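You operate a simulated robot arm through the tools that you are given. There is no shell and no other tool. Be economical: measure what you need, move in short steps, check, and stop when the job is done.

Carry out the task below with a simulated robot arm. There is one attempt and no reset: what you move stays moved.

JOB
Take the small box with the smallest size on its label from the top of the yellow table and put it on the top of the tooling bench. Take the mesh disc from the top of the yellow table and leave it on the brown wooden board. Take the job block that says "Heat 1" from the top of the yellow table and put it on top of the parts box there. Fetch the cool block and set it on the top of the narrow trolley. Take the grey coil on the top of the dark table and put it away on the top of the ledge. Take the core on the top of the dark table and put it away on the orange mat on the steel table. Press the white button two times. Fetch the blue block and set it on top of the blue bale on the top of the narrow trolley. Put one of the white cans from the top of the narrow trolley on top of the grey tape. Take the filter from the top of the narrow trolley and put it on the upper shelf of the tooling bench. Put the green tag on the top of the brown cabinet. Take the yellow coil from the top of the tooling bench and put it on the studded plate. Any order will do. Set down upright: white can.

The check looks at the end state, three seconds after you hand in, the way a careful person would. Anything else that was tipped, shoved, dropped, spilled or broken makes it a failure.

ROBOT AND FRAMES
A 7-joint arm with a vacuum gripper on a trunk, on a base that drives. Base frame: it is fixed to the floor where the robot stands at the start and does not move with it; the origin is under the middle of the robot, x ahead of it, y to its left, z up; the surface under the hand at the start is at about z = 797. Readings come in mm, degrees, newtons and seconds.
Its first joint turns from -166.0 to 166.0 degrees. Places, roughly: blue bale [5500, -1000, 750]; blue block (5x5x4 cm) [5700, -1200, 800]; cool block [2500, 250, 1000]; core [3750, -2250, 750]; filter (6x6x16 cm) [5600, -600, 900]; green tag [3500, 500, 750]; grey coil (7x6x5 cm) [3800, -2900, 800]; grey tape (11x11x5 cm) [5600, -1400, 800]; job block [750, 1250, 750]; mesh disc [500, 750, 750]; orange mat on the steel table (39x14 cm) [-1260, -3180, 860]; parts box [500, 500, 750]; small box [500, 250, 750]; studded plate [5750, -750, 750]; top of the brown cabinet [-1100, -700, 800]; top of the ledge (244x15 cm) [-680, -6020, 1180]; top of the narrow trolley [5700, -1000, 800]; top of the tooling bench (113x26 cm) [2660, -560, 860]; upper shelf of the tooling bench (106x13 cm) [2880, -560, 1240]; white button [4200, -2200, 800]; white can [5750, -750, 750]; wooden board (15x15x1 cm) [500, 900, 800]; yellow coil (7x6x5 cm) [2600, -300, 900]. Payload 1.06 kg.
Tool frame: the origin (TCP) lies in the middle of the cups' lips, and z points out of the cups. The gripper has 1 cup of 24 mm across, covering 24 by 24 mm (tool x, y); the bellows give 8 mm. With the vacuum on, a cup seals on a smooth face that it is pressed against (1 to 4 N); it does not hold porous or soft things. The pull reaches 23 N.
Orientation is that of the tool frame in the base frame, as [roll, pitch, yaw] about the fixed x, y, z axes, in that order (R = Rz(yaw) Ry(pitch) Rx(roll)). With the cups facing straight down, the tool's x points along the base's -x, its y along +y and its z along -z.

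CONTROLS
- The arm moves only by the tool send_rows. Its argument "rows" is a list of rows, each a list of 3 entries, a list of its own where there are three numbers: the shift along the tool's x, y, z in units of 500 mm (1.0 is 500 mm), then the turn, a rotation vector about the tool's x, y, z in units of 60 degrees (1.0 is 60 degrees), then the vacuum: 1 switches it on, 0 off. In form: [[[dx, dy, dz], [wx, wy, wz], suction], ...]. A call has 1 to 10 rows; each row is the pose to reach, as a shift and turn from the pose commanded when the call began, along the tool's axes at that moment. A call with a number of a shift or a turn outside -1 to 1 is refused whole. Rows are played at 5 a second. More than 50 mm and 8.6 degrees between two rows, or a gripper value outside its range, and nothing of the call is played. Where a pose cannot be reached the arm comes as near as it can. A force on the tool above 40 N (or 10 N above the force at the start of the call, whichever is more), or a blocked arm, ends the call early, and 0.2 s more pass. The pull builds up within a second once a cup has sealed. Time passes only in rows, and 0.2 s behind the last, so rows that repeat a pose give it time. The reply holds the time, the measured pose of the TCP, the force on the tool along the base axes and the pull of the vacuum, in the units named above and with some noise, with the torque about the TCP (base axes, N m) and any sound that the robot's microphone picked up.
- Cameras (640 x 400 px; columns grow to the right, rows downward): "scene" is now at [153.2, 243.6, 1454]; the picture's right is [0.64, -0.77, 0.00], its down [-0.66, -0.55, -0.52] and it looks along [0.40, 0.33, -0.86] (base axes); focal length 267 px, centre (320, 200). "wrist" rides on the gripper at [78, 19, -96] in the tool frame; the picture's right is [-0.24, 0.97, 0.00], its down [-0.71, -0.17, -0.69] and it looks along [-0.67, -0.16, 0.73] (tool axes); focal length 243 px, centre (320, 200). There is no depth. A picture from a camera that has moved, and an enlarged one, comes with that camera's place and axes in the base frame and with its lens. The place of the scene camera against the robot may be out by one fixed shift of up to 12 mm in any direction.
- snapshot(camera): a new picture of that camera. The clock stands still meanwhile.
- base_move(legs): drives the robot by 1 to 6 legs, each [ahead, left, turn to the left] in mm, mm and degrees, along the robot's own axes; the way and the turn of a leg run together, so that a leg with both is an arc; at most 1500 mm and 180 degrees a leg. The arm and the cameras ride along, it lands a little off, and it stops where it bumps. It gives what a move gives.
- turn_head(pan, tilt): turns the head with the scene camera to pan (to the left, within 120 degrees either way) and tilt (down, from -29 to 69), counted from straight ahead of the robot. It gives what a move gives.
- inspect(camera, box): a new picture of the part [left, top, right, bottom] of that camera's present view, enlarged. The clock stands still meanwhile.
- sign_off(): hands the job in; it is judged then, once.

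Go step by step. Nothing tells you exact positions but the pictures and the camera data: compare them with the known pose of the tool, close in by small moves and look again before you grip or let go. The budget is 556 turns and 342 pictures, counting those below and the enlarged ones. Unless the task says otherwise, let go and move clear before handing in.

The tools are called after ">>>" as a command line: name --argument value ..., lists and objects as JSON in quotes. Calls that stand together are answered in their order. send_rows: Moves the arm, as the interface text tells. Its arguments: {"type":"object","properties":{"rows":{"type":"array","items":{"type":"array"}}},"required":["rows"]} The other tools are called the same way: base_move (legs) drives the base; turn_head (pan, tilt) turns the head that bears the scene camera; snapshot (camera) takes a picture; inspect (camera, box) takes an enlarged picture of a part of a camera's view; sign_off () hands the job in.

At the start:

```text
time: 0.0
tcp_pos: [383.7, 337.6, 1105.9]
tool_rot: [-180.0, 0.0, -180.0]
ft_force: [0.9, -0.1, 0.5]
torque: [0.0, 0.01, -0.01]
pull: 0.0
robot x, y, heading: [-1.8, -0.2, -0.1]
head pan, tilt: [39.9, 59.0]
```

scene: 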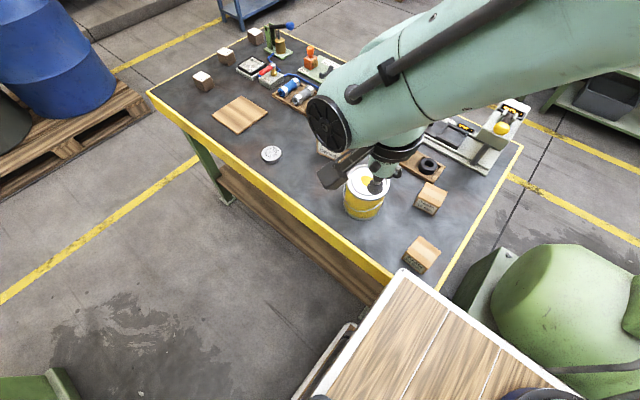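
wrist: 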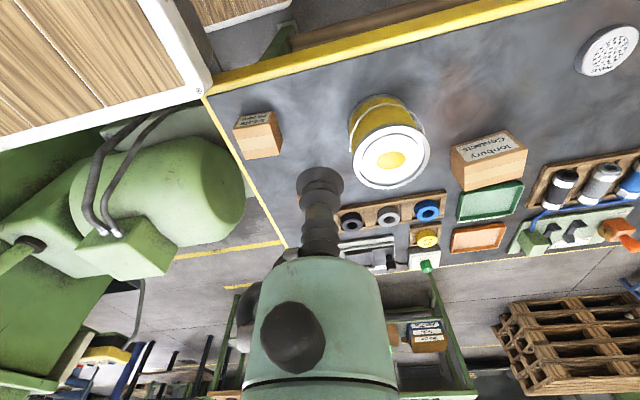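

I see the yellow-edged table ahead with small boxes, a yellow bucket, the mesh disc, the board and some blocks. First I'll enlarge the pictures to read the labels.

>>> inspect --camera "wrist" --box '[200, 80, 360, 180]'

>>> inspect --camera "wrist" --box '[420, 100, 640, 260]'

>>> inspect --camera "scene" --box '[180, 20, 340, 120]'

>>> inspect --camera "scene" --box '[380, 90, 540, 290]'

```text
4.00 times, centred on (280, 130) of wrist
camera zoom: at [306.9, 355.6, 1202.1], right [0.24, 0.97, 0.0], down [0.71, -0.17, 0.69], along [0.67, -0.16, -0.73], focal length 970 px, centre (480, 480)
```

zoom: 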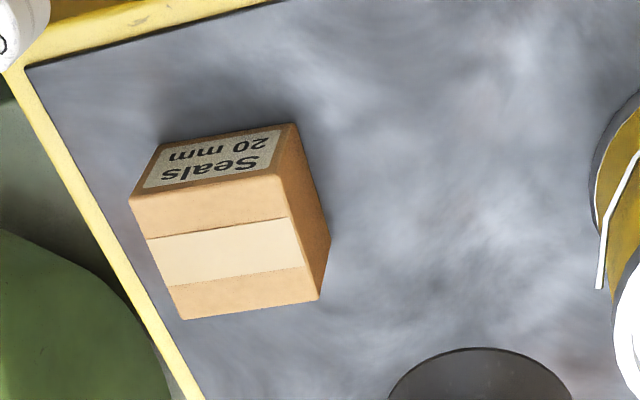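

```text
2.50 times, centred on (530, 180) of wrist
camera zoom: at [306.9, 355.6, 1202.1], right [0.24, 0.97, 0.0], down [0.71, -0.17, 0.69], along [0.67, -0.16, -0.73], focal length 606 px, centre (-205, 250)
```

zoom: 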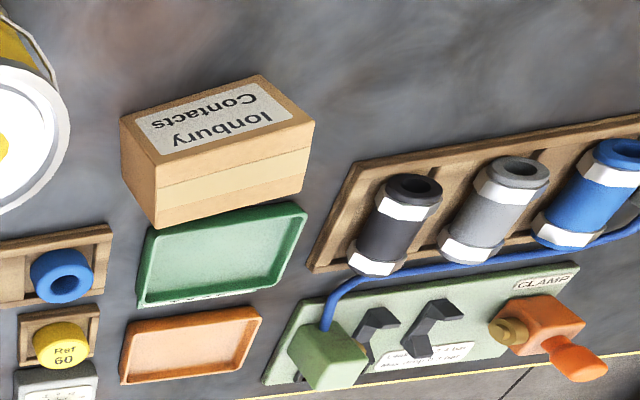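

```text
4.00 times, centred on (260, 70) of scene
camera zoom: at [153.2, 243.6, 1454.0], right [0.64, -0.77, 0.0], down [-0.66, -0.55, -0.52], along [0.4, 0.33, -0.86], focal length 1070 px, centre (560, 720)
```

zoom: 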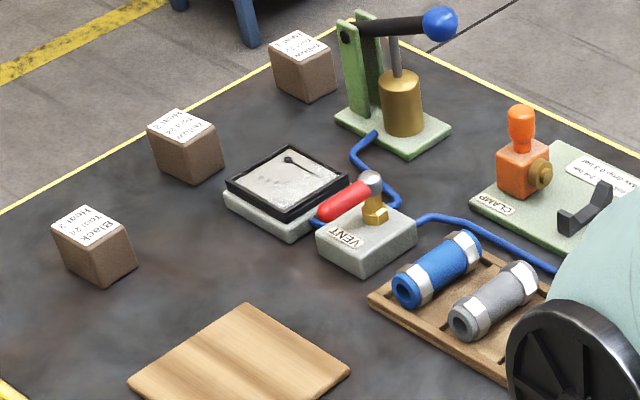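

```text
2.00 times, centred on (460, 190) of scene
camera zoom: at [153.2, 243.6, 1454.0], right [0.64, -0.77, 0.0], down [-0.66, -0.55, -0.52], along [0.4, 0.33, -0.86], focal length 535 px, centre (40, 220)
```

zoom: 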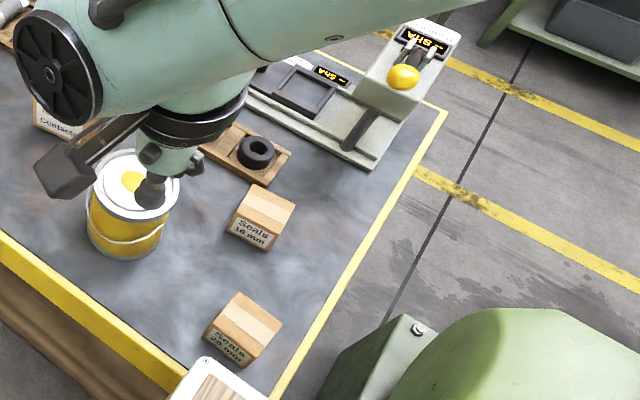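

The candidate small boxes read "Seals 20 mm" and "Seals 16 mm". I'll zoom in closer on these and on the job blocks.

>>> inspect --camera "scene" --box '[400, 175, 464, 215]'

>>> inspect --camera "scene" --box '[390, 230, 454, 280]'

>>> inspect --camera "scene" --box '[185, 20, 281, 100]'

```text
10.00 times, centred on (432, 195) of scene
camera zoom: at [153.2, 243.6, 1454.0], right [0.64, -0.77, 0.0], down [-0.66, -0.55, -0.52], along [0.4, 0.33, -0.86], focal length 2674 px, centre (-800, 250)
```

zoom: 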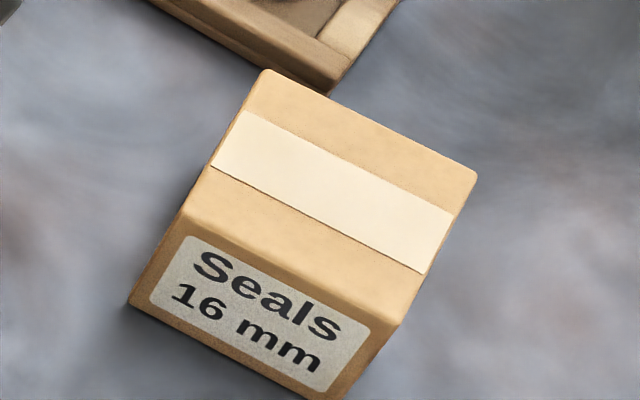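

```text
8.00 times, centred on (422, 255) of scene
camera zoom: at [153.2, 243.6, 1454.0], right [0.64, -0.77, 0.0], down [-0.66, -0.55, -0.52], along [0.4, 0.33, -0.86], focal length 2139 px, centre (-496, -240)
```

zoom: 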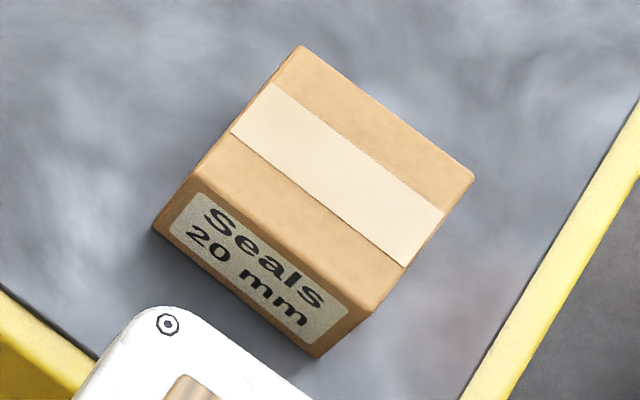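

```text
5.00 times, centred on (233, 60) of scene
camera zoom: at [153.2, 243.6, 1454.0], right [0.64, -0.77, 0.0], down [-0.66, -0.55, -0.52], along [0.4, 0.33, -0.86], focal length 1337 px, centre (755, 900)
```

zoom: 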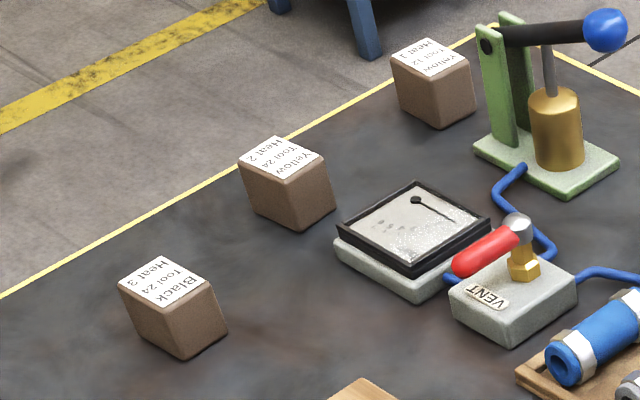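

Labels are clear: the 16 mm box is the smallest one seen so far, and the Heat 1 block is the farthest. Now I'll check the mesh disc, the board and the parts box surface.

>>> inspect --camera "scene" --box '[250, 135, 298, 170]'

>>> inspect --camera "wrist" --box '[560, 10, 640, 90]'

>>> turn_head --pan 60 --tilt 40

>>> snapshot --camera "scene"

```text
11.43 times, centred on (274, 152) of scene
camera zoom: at [153.2, 243.6, 1454.0], right [0.64, -0.77, 0.0], down [-0.66, -0.55, -0.52], along [0.4, 0.33, -0.86], focal length 3056 px, centre (846, 743)
```

zoom: 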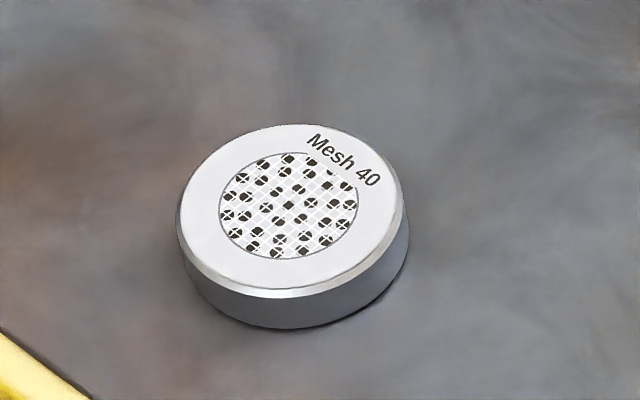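

```text
5.00 times, centred on (600, 50) of wrist
camera zoom: at [306.9, 355.6, 1202.1], right [0.24, 0.97, 0.0], down [0.71, -0.17, 0.69], along [0.67, -0.16, -0.73], focal length 1213 px, centre (-1080, 950)
```

zoom: 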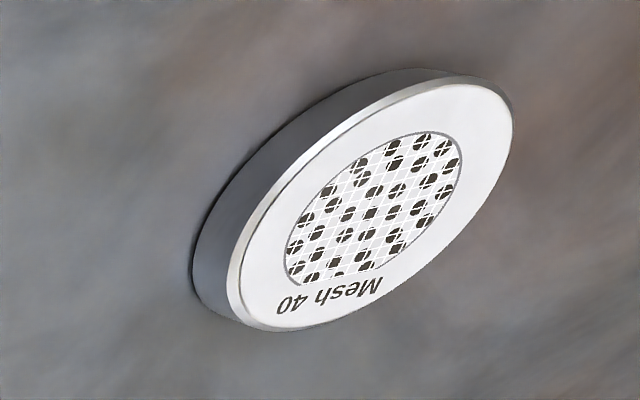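

```text
time: 0.8
tcp_pos: [384.4, 337.2, 1105.9]
tool_rot: [180.0, 0.0, -180.0]
ft_force: [-0.2, 0.4, -0.1]
torque: [0.0, 0.01, 0.0]
pull: 0.0
robot x, y, heading: [-6.3, -1.5, -0.5]
head pan, tilt: [60.0, 40.0]
```

```text
330 pictures are left
camera scene: at [143.7, 273.6, 1479.5], right [0.87, -0.5, 0.0], down [-0.32, -0.56, -0.77], along [0.38, 0.66, -0.64], focal length 267 px, centre (320, 200)
```

scene: 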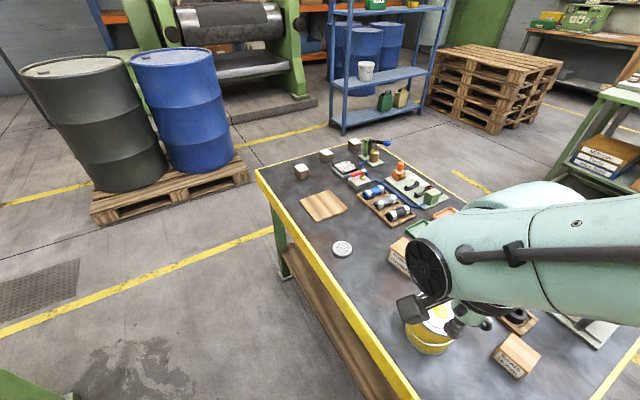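

The disc has a solid rim around the mesh, and I place it near (487, 715). I'll move the hand above it for a top view.

>>> send_rows --rows '[[[-0.0206, 0.0756, 0.03], [0, 0, 0], 0], [[-0.0412, 0.1512, 0.06], [0, 0, 0], 0], [[-0.0618, 0.2268, 0.09], [0, 0, 0], 0], [[-0.0824, 0.3024, 0.12], [0, 0, 0], 0], [[-0.103, 0.378, 0.15], [0, 0, 0], 0], [[-0.1236, 0.4536, 0.18], [0, 0, 0], 0], [[-0.1442, 0.5292, 0.21], [0, 0, 0], 0], [[-0.1648, 0.6048, 0.24], [0, 0, 0], 0], [[-0.1854, 0.6804, 0.27], [0, 0, 0], 0], [[-0.206, 0.756, 0.3], [0, 0, 0], 0]]'

>>> snapshot --camera "wrist"

>>> snapshot --camera "scene"

```text
time: 3.0
tcp_pos: [483.4, 693.9, 964.0]
tool_rot: [-179.8, -0.1, -180.0]
ft_force: [0.1, 0.6, 0.5]
torque: [-0.02, -0.04, 0.0]
pull: 0.0
out of reach, approached as far as the arm can: row 10
robot x, y, heading: [-0.4, 3.6, 0.1]
head pan, tilt: [60.0, 40.0]
```

```text
329 pictures are left
camera wrist: at [405.5, 714.6, 1059.9], right [0.24, 0.97, 0.0], down [0.71, -0.17, 0.68], along [0.67, -0.16, -0.73], focal length 243 px, centre (320, 200)
```

wrist: 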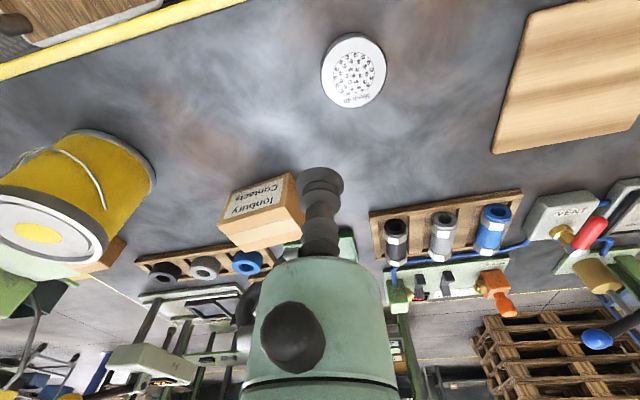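

```text
328 pictures are left
camera scene: at [144.0, 274.1, 1479.4], right [0.87, -0.5, 0.0], down [-0.32, -0.56, -0.77], along [0.38, 0.66, -0.64], focal length 267 px, centre (320, 200)
```

scene: 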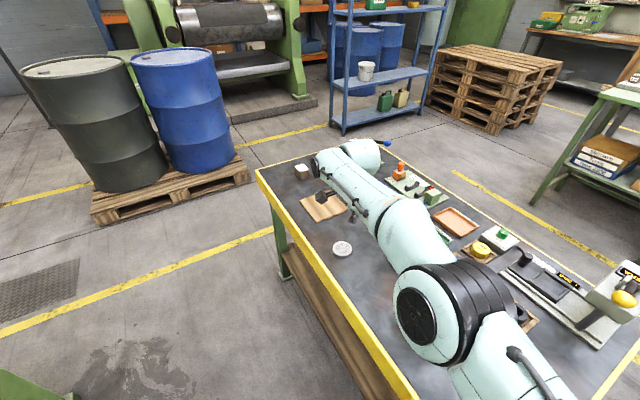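

The disc is slightly beyond comfortable reach from here, so I'll drive left along the table. First a look to the left to see that the way is clear.

>>> turn_head --pan 110 --tilt 45

>>> snapshot --camera "scene"

>>> turn_head --pan 0 --tilt 45

>>> snapshot --camera "scene"

>>> turn_head --pan -90 --tilt 30

>>> snapshot --camera "scene"

```text
time: 4.2
tcp_pos: [483.1, 695.5, 966.0]
tool_rot: [180.0, 0.0, -180.0]
ft_force: [0.4, 0.5, 0.1]
torque: [-0.03, 0.0, 0.03]
pull: 0.0
robot x, y, heading: [5.1, 2.0, -0.1]
head pan, tilt: [110.0, 45.0]
```

```text
327 pictures are left
camera scene: at [73.4, 276.6, 1472.3], right [0.94, 0.34, 0.0], down [0.24, -0.66, -0.71], along [-0.24, 0.66, -0.71], focal length 267 px, centre (320, 200)
```

scene: 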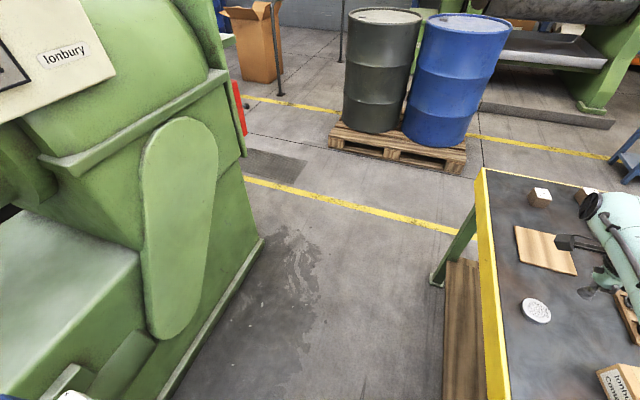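

```text
time: 6.1
tcp_pos: [483.9, 695.4, 964.8]
tool_rot: [180.0, 0.0, 179.9]
ft_force: [0.2, 0.6, -0.6]
torque: [-0.03, 0.01, -0.01]
pull: 0.0
robot x, y, heading: [2.2, -2.5, 0.1]
head pan, tilt: [0.0, 45.0]
```

```text
326 pictures are left
camera scene: at [182.5, 200.2, 1472.2], right [0.0, -1.0, 0.0], down [-0.71, 0.0, -0.71], along [0.71, 0.0, -0.71], focal length 267 px, centre (320, 200)
```

scene: 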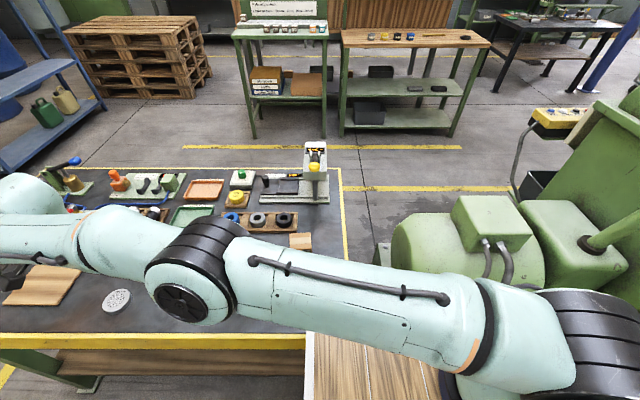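

```text
time: 7.7
tcp_pos: [483.1, 695.7, 965.1]
tool_rot: [-179.9, 0.0, 180.0]
ft_force: [0.0, 0.1, -0.9]
torque: [-0.02, 0.01, -0.01]
pull: 0.1
robot x, y, heading: [0.6, -0.9, -0.2]
head pan, tilt: [-90.0, 30.0]
```

```text
325 pictures are left
camera scene: at [101.2, 109.7, 1494.9], right [-1.0, 0.0, 0.0], down [0.0, 0.5, -0.87], along [0.0, -0.87, -0.5], focal length 267 px, centre (320, 200)
```

scene: 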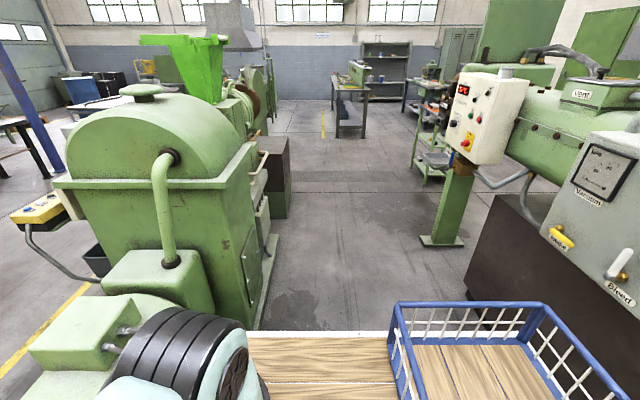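

The robot carries a wooden deck with a blue wire basket, and the aisle to the right is open. I'll look down at the robot itself to learn its footprint and the arm's base.

>>> turn_head --pan -100 --tilt 69

>>> snapshot --camera "scene"

>>> turn_head --pan -40 --tilt 60

>>> snapshot --camera "scene"

>>> turn_head --pan 110 --tilt 69

>>> snapshot --camera "scene"

```text
time: 8.8
tcp_pos: [483.6, 694.2, 965.2]
tool_rot: [180.0, 0.0, 180.0]
ft_force: [-0.6, -0.3, 0.4]
torque: [-0.03, -0.02, -0.02]
pull: 0.0
robot x, y, heading: [2.8, 1.4, 0.2]
head pan, tilt: [-100.0, 68.8]
```

```text
324 pictures are left
camera scene: at [91.5, 145.0, 1443.4], right [-0.98, 0.17, 0.0], down [0.16, 0.92, -0.36], along [-0.06, -0.36, -0.93], focal length 267 px, centre (320, 200)
```

scene: 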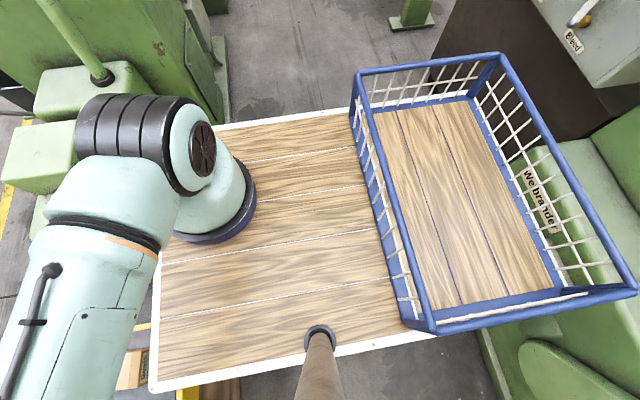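

```text
time: 10.1
tcp_pos: [483.9, 694.6, 964.4]
tool_rot: [180.0, 0.0, -180.0]
ft_force: [-0.6, 0.4, 0.8]
torque: [-0.01, -0.03, 0.01]
pull: 0.1
robot x, y, heading: [-0.2, 1.6, 0.1]
head pan, tilt: [-40.0, 60.0]
```

```text
323 pictures are left
camera scene: at [152.2, 157.2, 1452.8], right [-0.64, -0.77, 0.0], down [-0.66, 0.56, -0.5], along [0.38, -0.32, -0.87], focal length 267 px, centre (320, 200)
```

scene: 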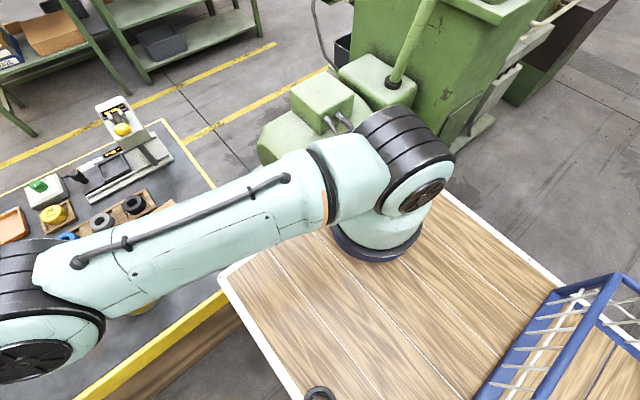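

```text
time: 12.4
tcp_pos: [483.2, 695.3, 964.6]
tool_rot: [-180.0, 0.0, 179.9]
ft_force: [-0.1, 0.9, -0.2]
torque: [-0.01, 0.0, 0.01]
pull: 0.3
robot x, y, heading: [1.6, -1.8, -0.1]
head pan, tilt: [110.0, 68.8]
```

```text
322 pictures are left
camera scene: at [82.1, 252.7, 1443.4], right [0.94, 0.34, 0.0], down [0.32, -0.88, -0.36], along [-0.12, 0.34, -0.93], focal length 267 px, centre (320, 200)
```

scene: 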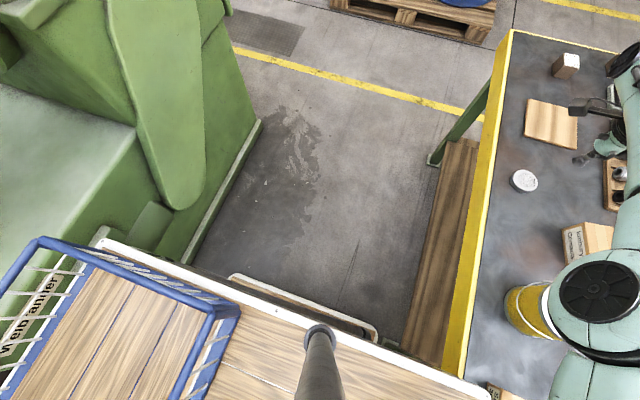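

The deck is about z 955 and reaches x ≈ 365, y −250..220, with the arm mounted near its front. I'll retract the arm, back off a little and drive left along the table.

>>> send_rows --rows '[[[0.02, -0.07, -0.03], [0, 0, 0], 0], [[0.04, -0.14, -0.06], [0, 0, 0], 0], [[0.06, -0.21, -0.09], [0, 0, 0], 0], [[0.08, -0.28, -0.12], [0, 0, 0], 0], [[0.1, -0.35, -0.15], [0, 0, 0], 0], [[0.12, -0.42, -0.18], [0, 0, 0], 0], [[0.14, -0.49, -0.21], [0, 0, 0], 0], [[0.16, -0.56, -0.24], [0, 0, 0], 0], [[0.18, -0.63, -0.27], [0, 0, 0], 0], [[0.2, -0.7, -0.29], [0, 0, 0], 0]]'

>>> base_move --legs '[[-70, 0, 0], [0, 650, 0]]'

>>> turn_head --pan 0 --tilt 60

>>> snapshot --camera "scene"

>>> snapshot --camera "wrist"

```text
time: 14.6
tcp_pos: [381.1, 346.5, 1107.5]
tool_rot: [-179.9, 0.0, 180.0]
ft_force: [-0.6, 0.0, -0.2]
torque: [-0.06, 0.01, 0.0]
pull: 0.0
robot x, y, heading: [1.9, -4.5, 0.3]
head pan, tilt: [110.0, 68.8]
```

```text
time: 18.8
tcp_pos: [322.2, 986.2, 1108.2]
tool_rot: [180.0, 0.0, 179.1]
ft_force: [0.1, -0.2, -0.2]
torque: [-0.01, 0.0, -0.02]
pull: 0.1
robot x, y, heading: [-60.6, 642.6, -0.9]
head pan, tilt: [110.0, 68.8]
```

```text
time: 20.7
tcp_pos: [322.4, 985.8, 1110.0]
tool_rot: [180.0, 0.0, 179.2]
ft_force: [1.0, -0.2, -0.6]
torque: [0.0, 0.02, 0.01]
pull: 0.2
robot x, y, heading: [-66.1, 641.9, -0.6]
head pan, tilt: [0.0, 60.0]
```

```text
321 pictures are left
camera scene: at [106.1, 842.7, 1452.8], right [-0.01, -1.0, 0.0], down [-0.87, 0.01, -0.5], along [0.5, -0.01, -0.87], focal length 267 px, centre (320, 200)
```

scene: 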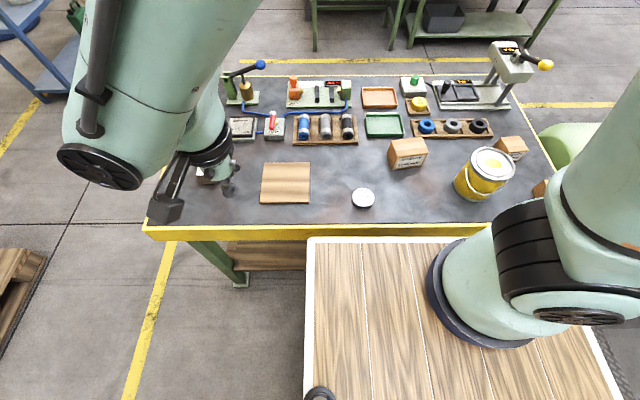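

```text
320 pictures are left
camera wrist: at [244.5, 1006.6, 1204.9], right [0.25, 0.97, 0.0], down [0.71, -0.18, 0.69], along [0.66, -0.17, -0.73], focal length 243 px, centre (320, 200)
```

wrist: 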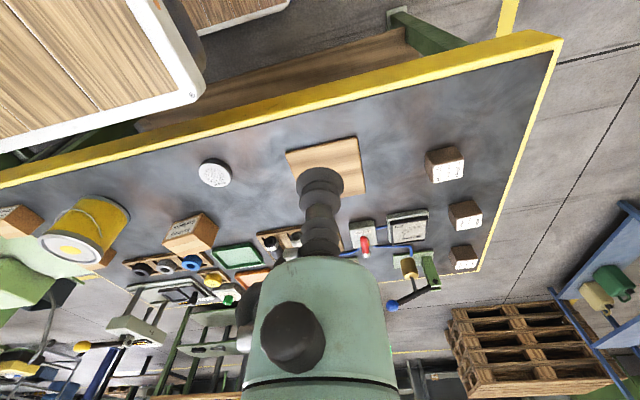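

The whole table is in view. The disc shows at about (480, 716), so I'll go above it and look from close by.

>>> send_rows --rows '[[[-0.0328, -0.0536, 0.044], [0, 0, 0], 0], [[-0.0656, -0.1072, 0.088], [0, 0, 0], 0], [[-0.0984, -0.1608, 0.132], [0, 0, 0], 0], [[-0.1312, -0.2144, 0.176], [0, 0, 0], 0], [[-0.164, -0.268, 0.22], [0, 0, 0], 0], [[-0.1968, -0.3216, 0.264], [0, 0, 0], 0], [[-0.2296, -0.3752, 0.308], [0, 0, 0], 0], [[-0.2624, -0.4288, 0.352], [0, 0, 0], 0], [[-0.2952, -0.4824, 0.396], [0, 0, 0], 0], [[-0.328, -0.536, 0.44], [0, 0, 0], 0]]'

>>> snapshot --camera "wrist"

>>> snapshot --camera "scene"

```text
time: 22.9
tcp_pos: [483.5, 715.8, 888.4]
tool_rot: [-179.9, -0.1, 179.3]
ft_force: [-0.7, 0.5, 0.1]
torque: [-0.01, -0.03, -0.01]
pull: 0.0
robot x, y, heading: [-61.4, 644.8, -0.5]
head pan, tilt: [0.0, 60.0]
```

```text
319 pictures are left
camera wrist: at [406.1, 736.3, 985.3], right [0.25, 0.97, 0.0], down [0.71, -0.18, 0.69], along [0.66, -0.17, -0.73], focal length 243 px, centre (320, 200)
```

wrist: 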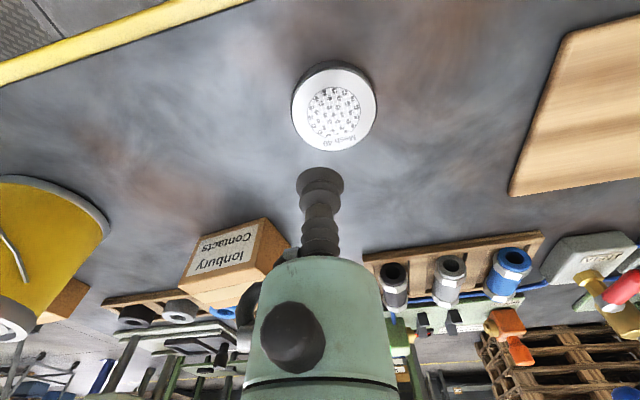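

```text
318 pictures are left
camera scene: at [105.6, 842.9, 1452.8], right [-0.01, -1.0, 0.0], down [-0.87, 0.01, -0.5], along [0.5, -0.01, -0.87], focal length 267 px, centre (320, 200)
```

scene: 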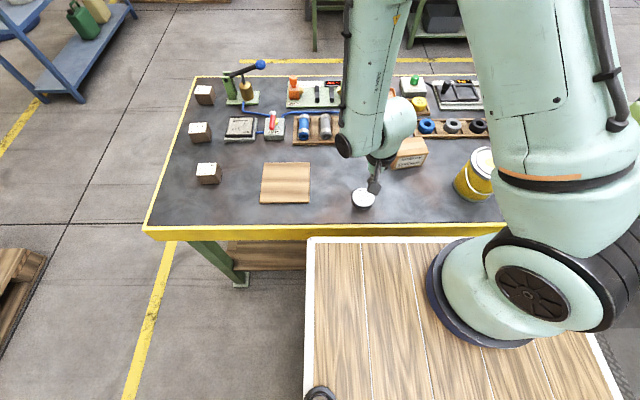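

From the wrist view the disc centre is near (475, 728). I'll enlarge it to judge the rim width.

>>> inspect --camera "wrist" --box '[280, 55, 390, 155]'

```text
4.00 times, centred on (335, 105) of wrist
camera zoom: at [406.1, 736.3, 985.3], right [0.25, 0.97, 0.0], down [0.71, -0.18, 0.69], along [0.66, -0.17, -0.73], focal length 970 px, centre (260, 580)
```

zoom: 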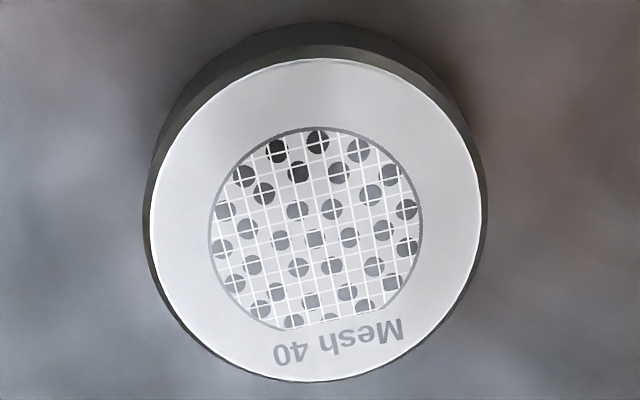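

The rim is about 13 mm wide, narrower than the cup. I'll test the grip on the widest part of the rim anyway and watch the pull.

>>> send_rows --rows '[[[0.025, 0.013, 0.03], [0, 0, 0], 0], [[0.049, 0.025, 0.07], [0, 0, 0], 0], [[0.049, 0.025, 0.11], [0, 0, 0], 0]]'

>>> snapshot --camera "wrist"

```text
time: 23.7
tcp_pos: [458.3, 728.9, 833.5]
tool_rot: [-180.0, 0.0, 179.1]
ft_force: [-0.3, 0.4, 0.1]
torque: [-0.03, -0.02, 0.02]
pull: 0.0
robot x, y, heading: [-64.6, 644.6, -0.9]
head pan, tilt: [0.0, 60.0]
```

```text
316 pictures are left
camera wrist: at [379.8, 749.4, 929.9], right [0.25, 0.97, 0.0], down [0.71, -0.18, 0.69], along [0.66, -0.17, -0.73], focal length 243 px, centre (320, 200)
```

wrist: 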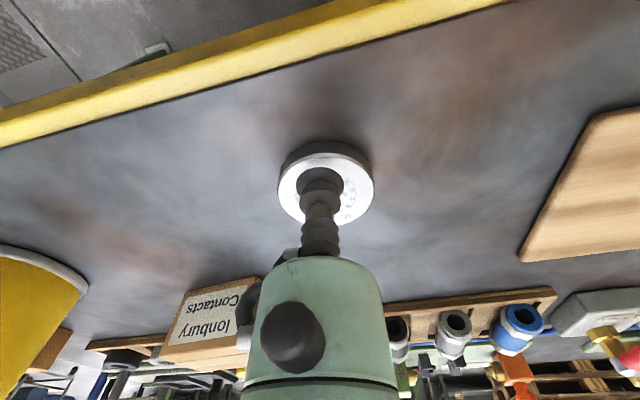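

The cup is over the near rim. I'll lower in small steps with vacuum on.

>>> send_rows --rows '[[[0, 0, 0.01], [0, 0, 0], 1], [[0, 0, 0.02], [0, 0, 0], 1], [[0, 0, 0.028], [0, 0, 0], 1], [[0, 0, 0.034], [0, 0, 0], 1], [[0, 0, 0.038], [0, 0, 0], 1], [[0, 0, 0.042], [0, 0, 0], 1], [[0, 0, 0.042], [0, 0, 0], 1]]'

```text
time: 25.3
tcp_pos: [459.0, 727.2, 813.3]
tool_rot: [180.0, 0.0, 179.1]
ft_force: [1.0, 1.0, 2.0]
torque: [-0.01, 0.03, -0.02]
pull: 0.0
robot x, y, heading: [-62.1, 646.9, -0.5]
head pan, tilt: [0.0, 60.0]
```

>>> send_rows --rows '[[[0, 0, 0.004], [0, 0, 0], 1], [[0, 0, 0.006], [0, 0, 0], 1], [[0, 0, 0.006], [0, 0, 0], 1], [[0, 0, 0.006], [0, 0, 0], 1]]'

>>> inspect --camera "wrist" --box '[260, 120, 380, 220]'

```text
time: 26.3
tcp_pos: [458.2, 727.8, 809.6]
tool_rot: [-180.0, 0.0, 179.3]
ft_force: [1.4, -1.1, 3.8]
torque: [0.01, 0.01, -0.01]
pull: 0.0
robot x, y, heading: [-63.8, 645.7, -0.7]
head pan, tilt: [0.0, 60.0]
```

```text
4.00 times, centred on (320, 170) of wrist
camera zoom: at [380.5, 748.6, 906.2], right [0.25, 0.97, 0.0], down [0.71, -0.18, 0.69], along [0.66, -0.17, -0.73], focal length 970 px, centre (320, 320)
```

zoom: 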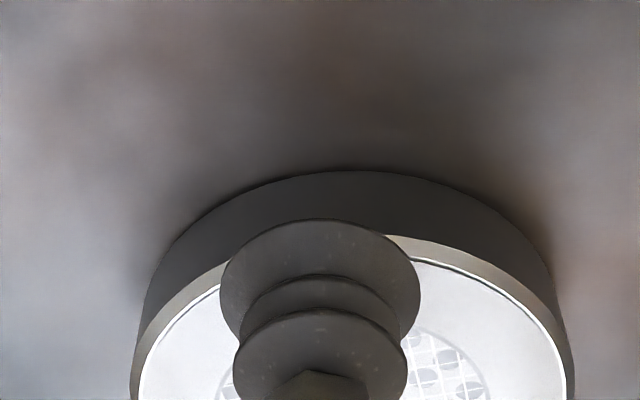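

>>> send_rows --rows '[[[0, 0, -0.016], [0, 0, 0], 1], [[-0.008, 0, -0.016], [0, 0, 0], 1], [[-0.008, 0.006, -0.004], [0, 0, 0], 1], [[-0.008, 0.006, 0], [0, 0, 0], 1], [[-0.008, 0.006, 0], [0, 0, 0], 1], [[-0.008, 0.006, 0], [0, 0, 0], 1]]'

>>> inspect --camera "wrist" --box '[260, 120, 380, 220]'

```text
time: 27.7
tcp_pos: [462.6, 731.7, 808.3]
tool_rot: [179.9, 0.0, 179.3]
ft_force: [-0.6, -3.7, 7.0]
torque: [0.05, 0.0, -0.01]
pull: 22.7
robot x, y, heading: [-67.2, 641.5, -0.8]
head pan, tilt: [0.0, 60.0]
```

```text
4.00 times, centred on (320, 170) of wrist
camera zoom: at [384.9, 752.1, 905.6], right [0.25, 0.97, 0.0], down [0.71, -0.18, 0.68], along [0.66, -0.17, -0.73], focal length 970 px, centre (320, 320)
```

zoom: 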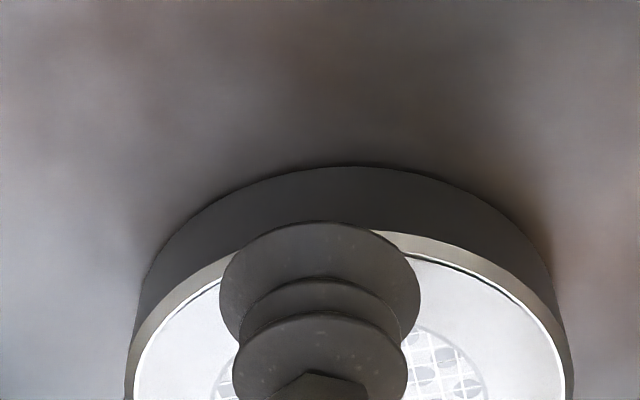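

Sealed with 22.7 N pull. Now I'll lift and carry the disc over to the board centre near (534, 942).

>>> send_rows --rows '[[[0, 0, -0.02], [0, 0, 0], 1], [[0, 0, -0.06], [0, 0, 0], 1], [[0, 0, -0.12], [0, 0, 0], 1], [[-0.022, 0.085, -0.12], [0, 0, 0], 1], [[-0.044, 0.17, -0.12], [0, 0, 0], 1], [[-0.066, 0.255, -0.12], [0, 0, 0], 1], [[-0.088, 0.34, -0.12], [0, 0, 0], 1], [[-0.112, 0.422, -0.12], [0, 0, 0], 1], [[-0.112, 0.422, -0.12], [0, 0, 0], 1]]'

>>> snapshot --camera "wrist"

>>> snapshot --camera "scene"

```text
time: 29.7
tcp_pos: [521.1, 941.2, 868.7]
tool_rot: [-180.0, 0.1, 179.2]
ft_force: [-0.5, -0.2, 0.1]
torque: [-0.02, -0.01, 0.03]
pull: 0.1
robot x, y, heading: [-66.2, 645.9, -0.8]
head pan, tilt: [0.0, 60.0]
```

```text
313 pictures are left
camera wrist: at [443.8, 961.7, 965.7], right [0.25, 0.97, 0.0], down [0.71, -0.18, 0.69], along [0.66, -0.17, -0.73], focal length 243 px, centre (320, 200)
```

wrist: 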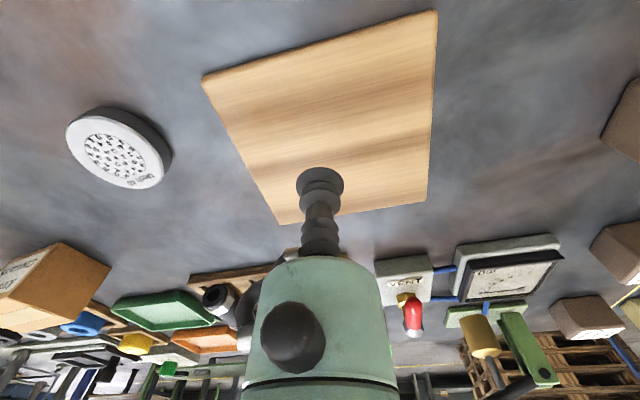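

```text
312 pictures are left
camera scene: at [106.0, 842.7, 1452.8], right [-0.01, -1.0, 0.0], down [-0.87, 0.01, -0.5], along [0.5, -0.01, -0.87], focal length 267 px, centre (320, 200)
```

scene: 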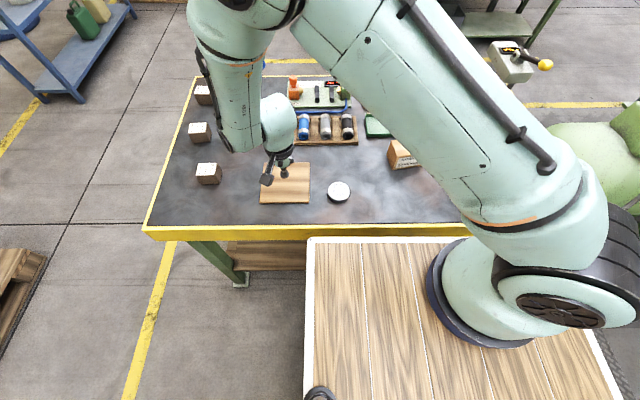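

The disc came off early in the sideways move and landed flat about 66 mm along, still on the table. I'll regrip it with a better look and move more slowly.

>>> inspect --camera "wrist" --box '[50, 90, 190, 200]'

```text
3.64 times, centred on (120, 145) of wrist
camera zoom: at [443.8, 961.7, 965.7], right [0.25, 0.97, 0.0], down [0.71, -0.18, 0.69], along [0.66, -0.17, -0.73], focal length 882 px, centre (1047, 400)
```

zoom: 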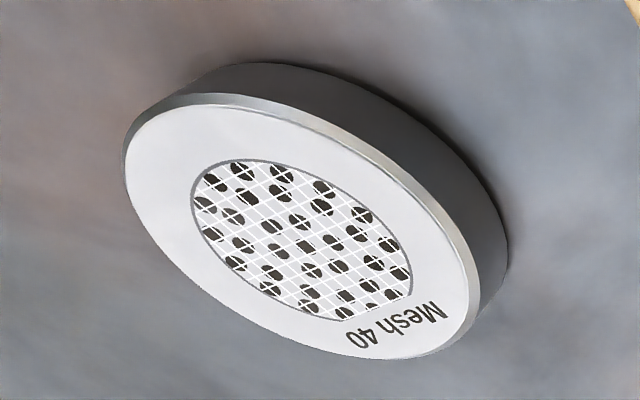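

>>> send_rows --rows '[[[0.02, -0.072, 0], [0, 0, 0], 0], [[0.04, -0.144, 0], [0, 0, 0], 0], [[0.06, -0.216, 0], [0, 0, 0], 0], [[0.078, -0.289, 0], [0, 0, 0], 0], [[0.078, -0.289, 0], [0, 0, 0], 0]]'

>>> inspect --camera "wrist" --box '[240, 80, 400, 200]'

```text
time: 30.9
tcp_pos: [480.9, 798.2, 871.2]
tool_rot: [-180.0, 0.0, 179.2]
ft_force: [0.4, -0.8, 0.5]
torque: [0.01, -0.03, 0.01]
pull: 0.0
robot x, y, heading: [-66.5, 647.0, -0.9]
head pan, tilt: [0.0, 60.0]
```

```text
3.33 times, centred on (320, 140) of wrist
camera zoom: at [402.6, 818.1, 967.1], right [0.25, 0.97, 0.0], down [0.71, -0.18, 0.69], along [0.66, -0.17, -0.73], focal length 809 px, centre (320, 400)
```

zoom: 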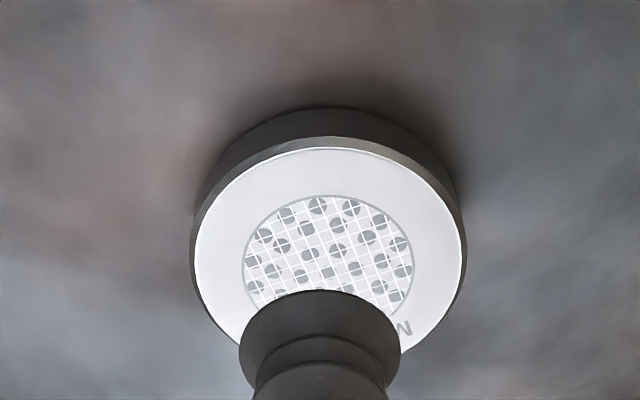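

The disc centre is near (504, 794). I'll grip the near rim at about 16 mm from the centre again, then lift gently.

>>> send_rows --rows '[[[-0.015, -0.007, 0.04], [0, 0, 0], 0], [[-0.015, -0.007, 0.08], [0, 0, 0], 0], [[-0.015, -0.007, 0.105], [0, 0, 0], 1], [[-0.015, -0.007, 0.115], [0, 0, 0], 1], [[-0.015, -0.007, 0.12], [0, 0, 0], 1], [[-0.015, -0.007, 0.124], [0, 0, 0], 1], [[-0.015, -0.007, 0.124], [0, 0, 0], 1], [[-0.015, -0.007, 0.124], [0, 0, 0], 1], [[-0.015, -0.007, 0.124], [0, 0, 0], 1]]'

>>> inspect --camera "wrist" --box '[260, 120, 380, 220]'

```text
time: 32.9
tcp_pos: [487.8, 794.4, 808.0]
tool_rot: [-179.9, 0.1, 179.1]
ft_force: [-2.1, -0.8, 4.8]
torque: [0.0, -0.02, 0.0]
pull: 22.8
robot x, y, heading: [-63.7, 643.0, -0.6]
head pan, tilt: [0.0, 60.0]
```

```text
4.00 times, centred on (320, 170) of wrist
camera zoom: at [409.5, 814.7, 904.1], right [0.25, 0.97, 0.0], down [0.71, -0.18, 0.69], along [0.66, -0.17, -0.73], focal length 970 px, centre (320, 320)
```

zoom: 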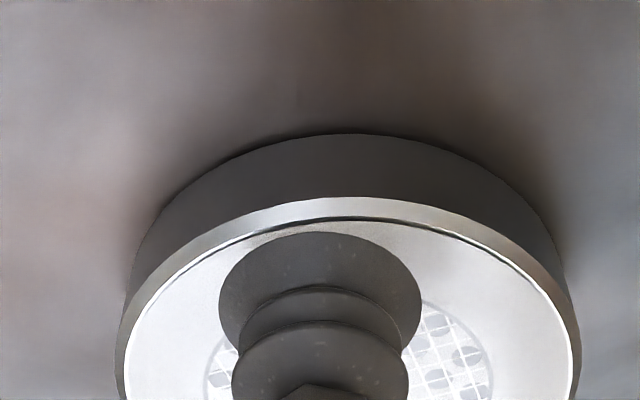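

Sealed, fully on the face this time. Gentle lift and a check.

>>> send_rows --rows '[[[0, 0, -0.006], [0, 0, 0], 1], [[0, 0, -0.012], [0, 0, 0], 1], [[0, 0, -0.02], [0, 0, 0], 1], [[0, 0, -0.03], [0, 0, 0], 1], [[0, 0, -0.042], [0, 0, 0], 1], [[0, 0, -0.054], [0, 0, 0], 1], [[0, 0, -0.066], [0, 0, 0], 1], [[0, 0, -0.07], [0, 0, 0], 1]]'

>>> inspect --camera "wrist" --box '[260, 120, 380, 220]'

```text
time: 34.7
tcp_pos: [487.2, 794.5, 843.3]
tool_rot: [180.0, 0.0, 179.3]
ft_force: [0.1, -0.1, -2.6]
torque: [-0.02, 0.05, -0.01]
pull: 23.0
robot x, y, heading: [-62.2, 643.3, -0.9]
head pan, tilt: [0.0, 60.0]
```

```text
4.00 times, centred on (320, 170) of wrist
camera zoom: at [409.8, 814.9, 938.7], right [0.25, 0.97, 0.0], down [0.71, -0.18, 0.68], along [0.66, -0.17, -0.73], focal length 970 px, centre (320, 320)
```

zoom: 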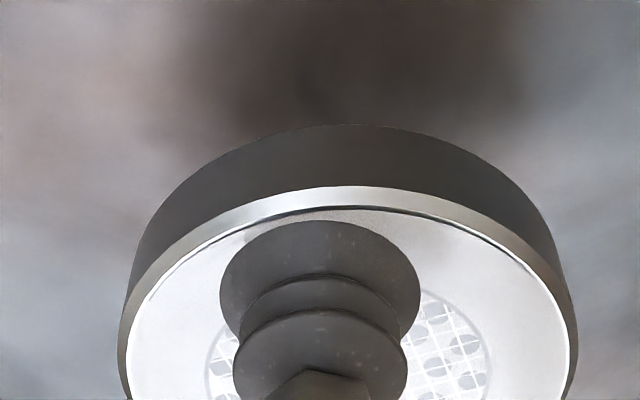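

Held firmly. Now a slow carry so the disc sits over the board centre (540, 948).

>>> send_rows --rows '[[[-0.004, 0.016, 0], [0, 0, 0], 1], [[-0.01, 0.046, 0], [0, 0, 0], 1], [[-0.018, 0.08, 0], [0, 0, 0], 1], [[-0.027, 0.12, 0], [0, 0, 0], 1], [[-0.036, 0.16, 0], [0, 0, 0], 1], [[-0.045, 0.2, 0], [0, 0, 0], 1], [[-0.054, 0.24, 0], [0, 0, 0], 1], [[-0.061, 0.275, 0], [0, 0, 0], 1], [[-0.067, 0.298, 0], [0, 0, 0], 1], [[-0.069, 0.308, 0], [0, 0, 0], 1]]'

>>> snapshot --camera "wrist"

```text
time: 36.9
tcp_pos: [526.1, 948.6, 844.3]
tool_rot: [180.0, 0.0, 179.2]
ft_force: [-0.4, -0.4, -3.2]
torque: [-0.01, 0.05, -0.01]
pull: 23.2
robot x, y, heading: [-67.7, 646.7, -0.7]
head pan, tilt: [0.0, 60.0]
```

```text
307 pictures are left
camera wrist: at [446.8, 968.2, 940.2], right [0.25, 0.97, 0.0], down [0.71, -0.18, 0.68], along [0.66, -0.17, -0.73], focal length 243 px, centre (320, 200)
```

wrist: 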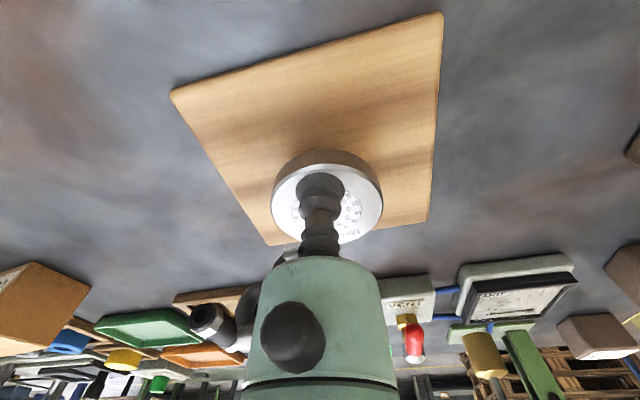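

Over the board. Lowering to touch and releasing.

>>> send_rows --rows '[[[0, 0, 0.016], [0, 0, 0], 1], [[0, 0, 0.03], [0, 0, 0], 1], [[0, 0, 0.04], [0, 0, 0], 1], [[0, 0, 0.046], [0, 0, 0], 1], [[0, 0, 0.05], [0, 0, 0], 1], [[0, 0, 0.05], [0, 0, 0], 1]]'

```text
time: 38.3
tcp_pos: [524.6, 946.7, 819.1]
tool_rot: [179.9, 0.2, 179.3]
ft_force: [4.1, 1.3, 17.1]
torque: [0.02, 0.02, 0.04]
pull: 23.0
robot x, y, heading: [-65.1, 643.4, -0.9]
head pan, tilt: [0.0, 60.0]
```

>>> send_rows --rows '[[[0, 0, -0.004], [0, 0, 0], 0], [[0, 0, -0.006], [0, 0, 0], 0], [[0, 0, -0.006], [0, 0, 0], 0], [[0, 0, -0.03], [0, 0, 0], 0], [[0, 0, -0.1], [0, 0, 0], 0], [[0, 0, -0.2], [0, 0, 0], 0]]'

>>> snapshot --camera "wrist"

```text
time: 39.7
tcp_pos: [523.2, 946.9, 916.5]
tool_rot: [-179.9, 0.0, 179.4]
ft_force: [-0.2, -0.6, -0.4]
torque: [-0.02, 0.01, 0.0]
pull: 0.0
robot x, y, heading: [-63.2, 646.4, -0.9]
head pan, tilt: [0.0, 60.0]
```

```text
306 pictures are left
camera wrist: at [445.6, 967.2, 1013.5], right [0.25, 0.97, 0.0], down [0.71, -0.18, 0.68], along [0.66, -0.17, -0.73], focal length 243 px, centre (320, 200)
```

wrist: 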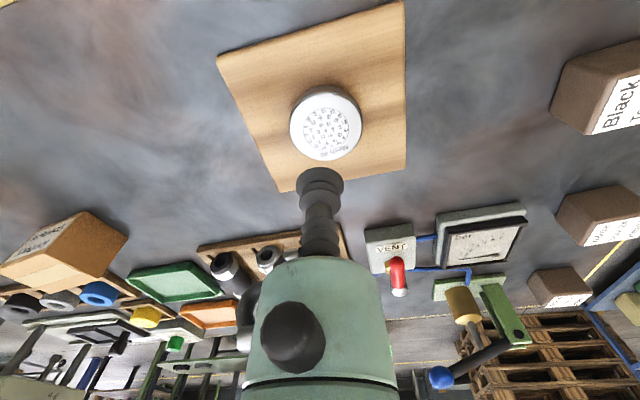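

The disc rests on the board. Next, the Heat 1 block at about (895, 1240): I'll raise the hand and drive 350 mm further left for reach.

>>> send_rows --rows '[[[0.04, 0, -0.08], [0, 0, 0], 0], [[0.1, 0, -0.15], [0, 0, 0], 0], [[0.15, 0, -0.22], [0, 0, 0], 0]]'

>>> base_move --legs '[[0, 350, 0]]'

>>> snapshot --camera "scene"

```text
time: 40.5
tcp_pos: [449.0, 947.7, 1028.9]
tool_rot: [-180.0, 0.0, 179.2]
ft_force: [0.7, 0.0, -0.5]
torque: [0.0, 0.01, 0.01]
pull: 0.1
robot x, y, heading: [-65.4, 645.5, -0.9]
head pan, tilt: [0.0, 60.0]
```

```text
time: 42.8
tcp_pos: [455.7, 1296.4, 1028.9]
tool_rot: [-180.0, 0.0, 178.9]
ft_force: [-0.2, -0.3, -0.5]
torque: [-0.01, -0.01, 0.02]
pull: 0.0
robot x, y, heading: [-62.6, 993.1, -1.0]
head pan, tilt: [0.0, 60.0]
```

```text
305 pictures are left
camera scene: at [112.7, 1191.5, 1452.8], right [-0.02, -1.0, 0.0], down [-0.87, 0.02, -0.5], along [0.5, -0.01, -0.87], focal length 267 px, centre (320, 200)
```

scene: 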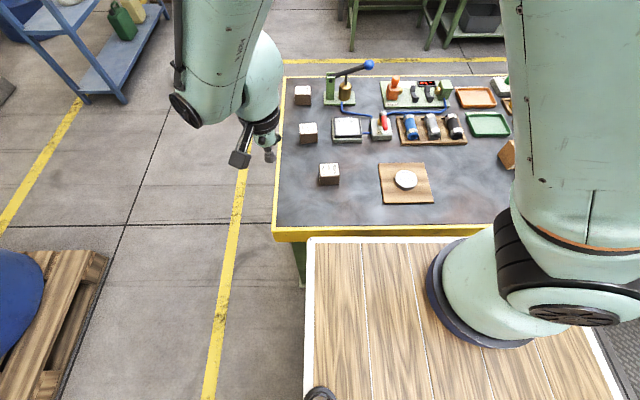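

>>> inspect --camera "scene" --box '[280, 55, 400, 195]'

```text
2.86 times, centred on (340, 125) of scene
camera zoom: at [112.7, 1191.5, 1452.8], right [-0.02, -1.0, 0.0], down [-0.87, 0.02, -0.5], along [0.5, -0.01, -0.87], focal length 764 px, centre (263, 414)
```

zoom: 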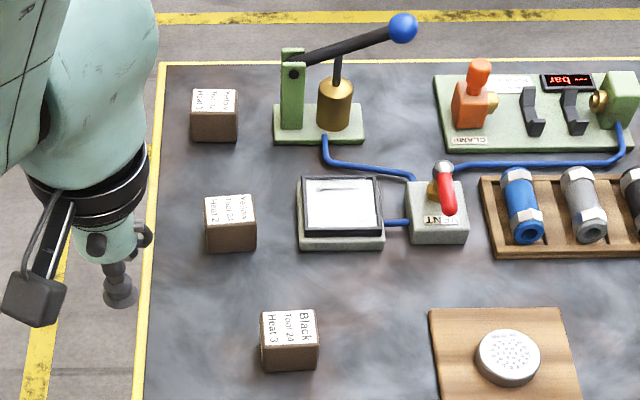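

Heat 1 appears to be the far block near (892, 1240). I'll move above it and read it from close up.

>>> send_rows --rows '[[[-0.083, -0.009, 0.01], [0, 0, 0], 0], [[-0.166, -0.018, 0.02], [0, 0, 0], 0], [[-0.249, -0.027, 0.03], [0, 0, 0], 0], [[-0.332, -0.036, 0.04], [0, 0, 0], 0], [[-0.415, -0.045, 0.05], [0, 0, 0], 0], [[-0.498, -0.054, 0.06], [0, 0, 0], 0], [[-0.581, -0.063, 0.07], [0, 0, 0], 0], [[-0.664, -0.072, 0.08], [0, 0, 0], 0], [[-0.747, -0.081, 0.09], [0, 0, 0], 0], [[-0.83, -0.09, 0.1], [0, 0, 0], 0]]'

>>> snapshot --camera "wrist"

```text
time: 45.0
tcp_pos: [871.4, 1241.8, 979.2]
tool_rot: [-180.0, 0.1, 178.9]
ft_force: [0.1, 0.2, -0.2]
torque: [0.02, -0.04, 0.0]
pull: 0.0
robot x, y, heading: [-61.1, 997.2, -1.0]
head pan, tilt: [0.0, 60.0]
```

```text
303 pictures are left
camera wrist: at [792.9, 1263.4, 1075.8], right [0.25, 0.97, 0.0], down [0.7, -0.18, 0.69], along [0.66, -0.17, -0.73], focal length 243 px, centre (320, 200)
```

wrist: 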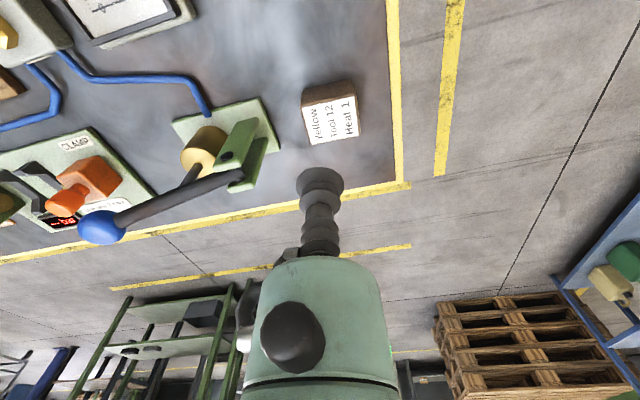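

Confirmed "Yellow, Tool 12, Heat 1"; its top centre is near (899, 1247). Descending.

>>> send_rows --rows '[[[-0.03, 0.006, 0.06], [0, 0, 0], 0], [[-0.054, 0.012, 0.13], [0, 0, 0], 0], [[-0.054, 0.012, 0.2], [0, 0, 0], 0], [[-0.054, 0.012, 0.24], [0, 0, 0], 0]]'

>>> inspect --camera "wrist" --box '[220, 100, 420, 240]'

```text
time: 46.0
tcp_pos: [897.9, 1248.2, 858.5]
tool_rot: [179.9, 0.0, 178.9]
ft_force: [0.3, -1.2, -0.3]
torque: [0.02, -0.02, -0.02]
pull: 0.1
robot x, y, heading: [-64.5, 996.2, -1.1]
head pan, tilt: [0.0, 60.0]
```

```text
2.86 times, centred on (320, 170) of wrist
camera zoom: at [819.9, 1268.4, 954.9], right [0.25, 0.97, 0.0], down [0.7, -0.18, 0.69], along [0.66, -0.17, -0.73], focal length 693 px, centre (320, 286)
```

zoom: 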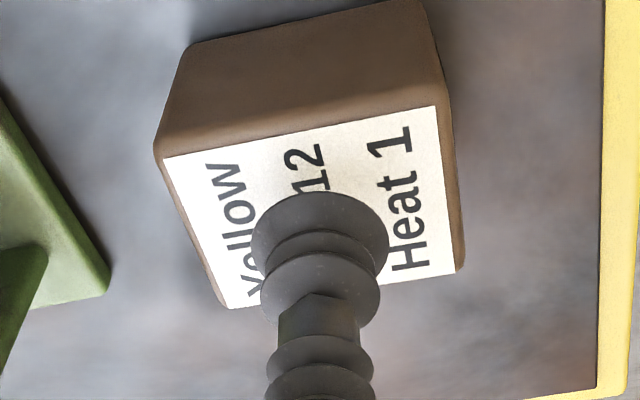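

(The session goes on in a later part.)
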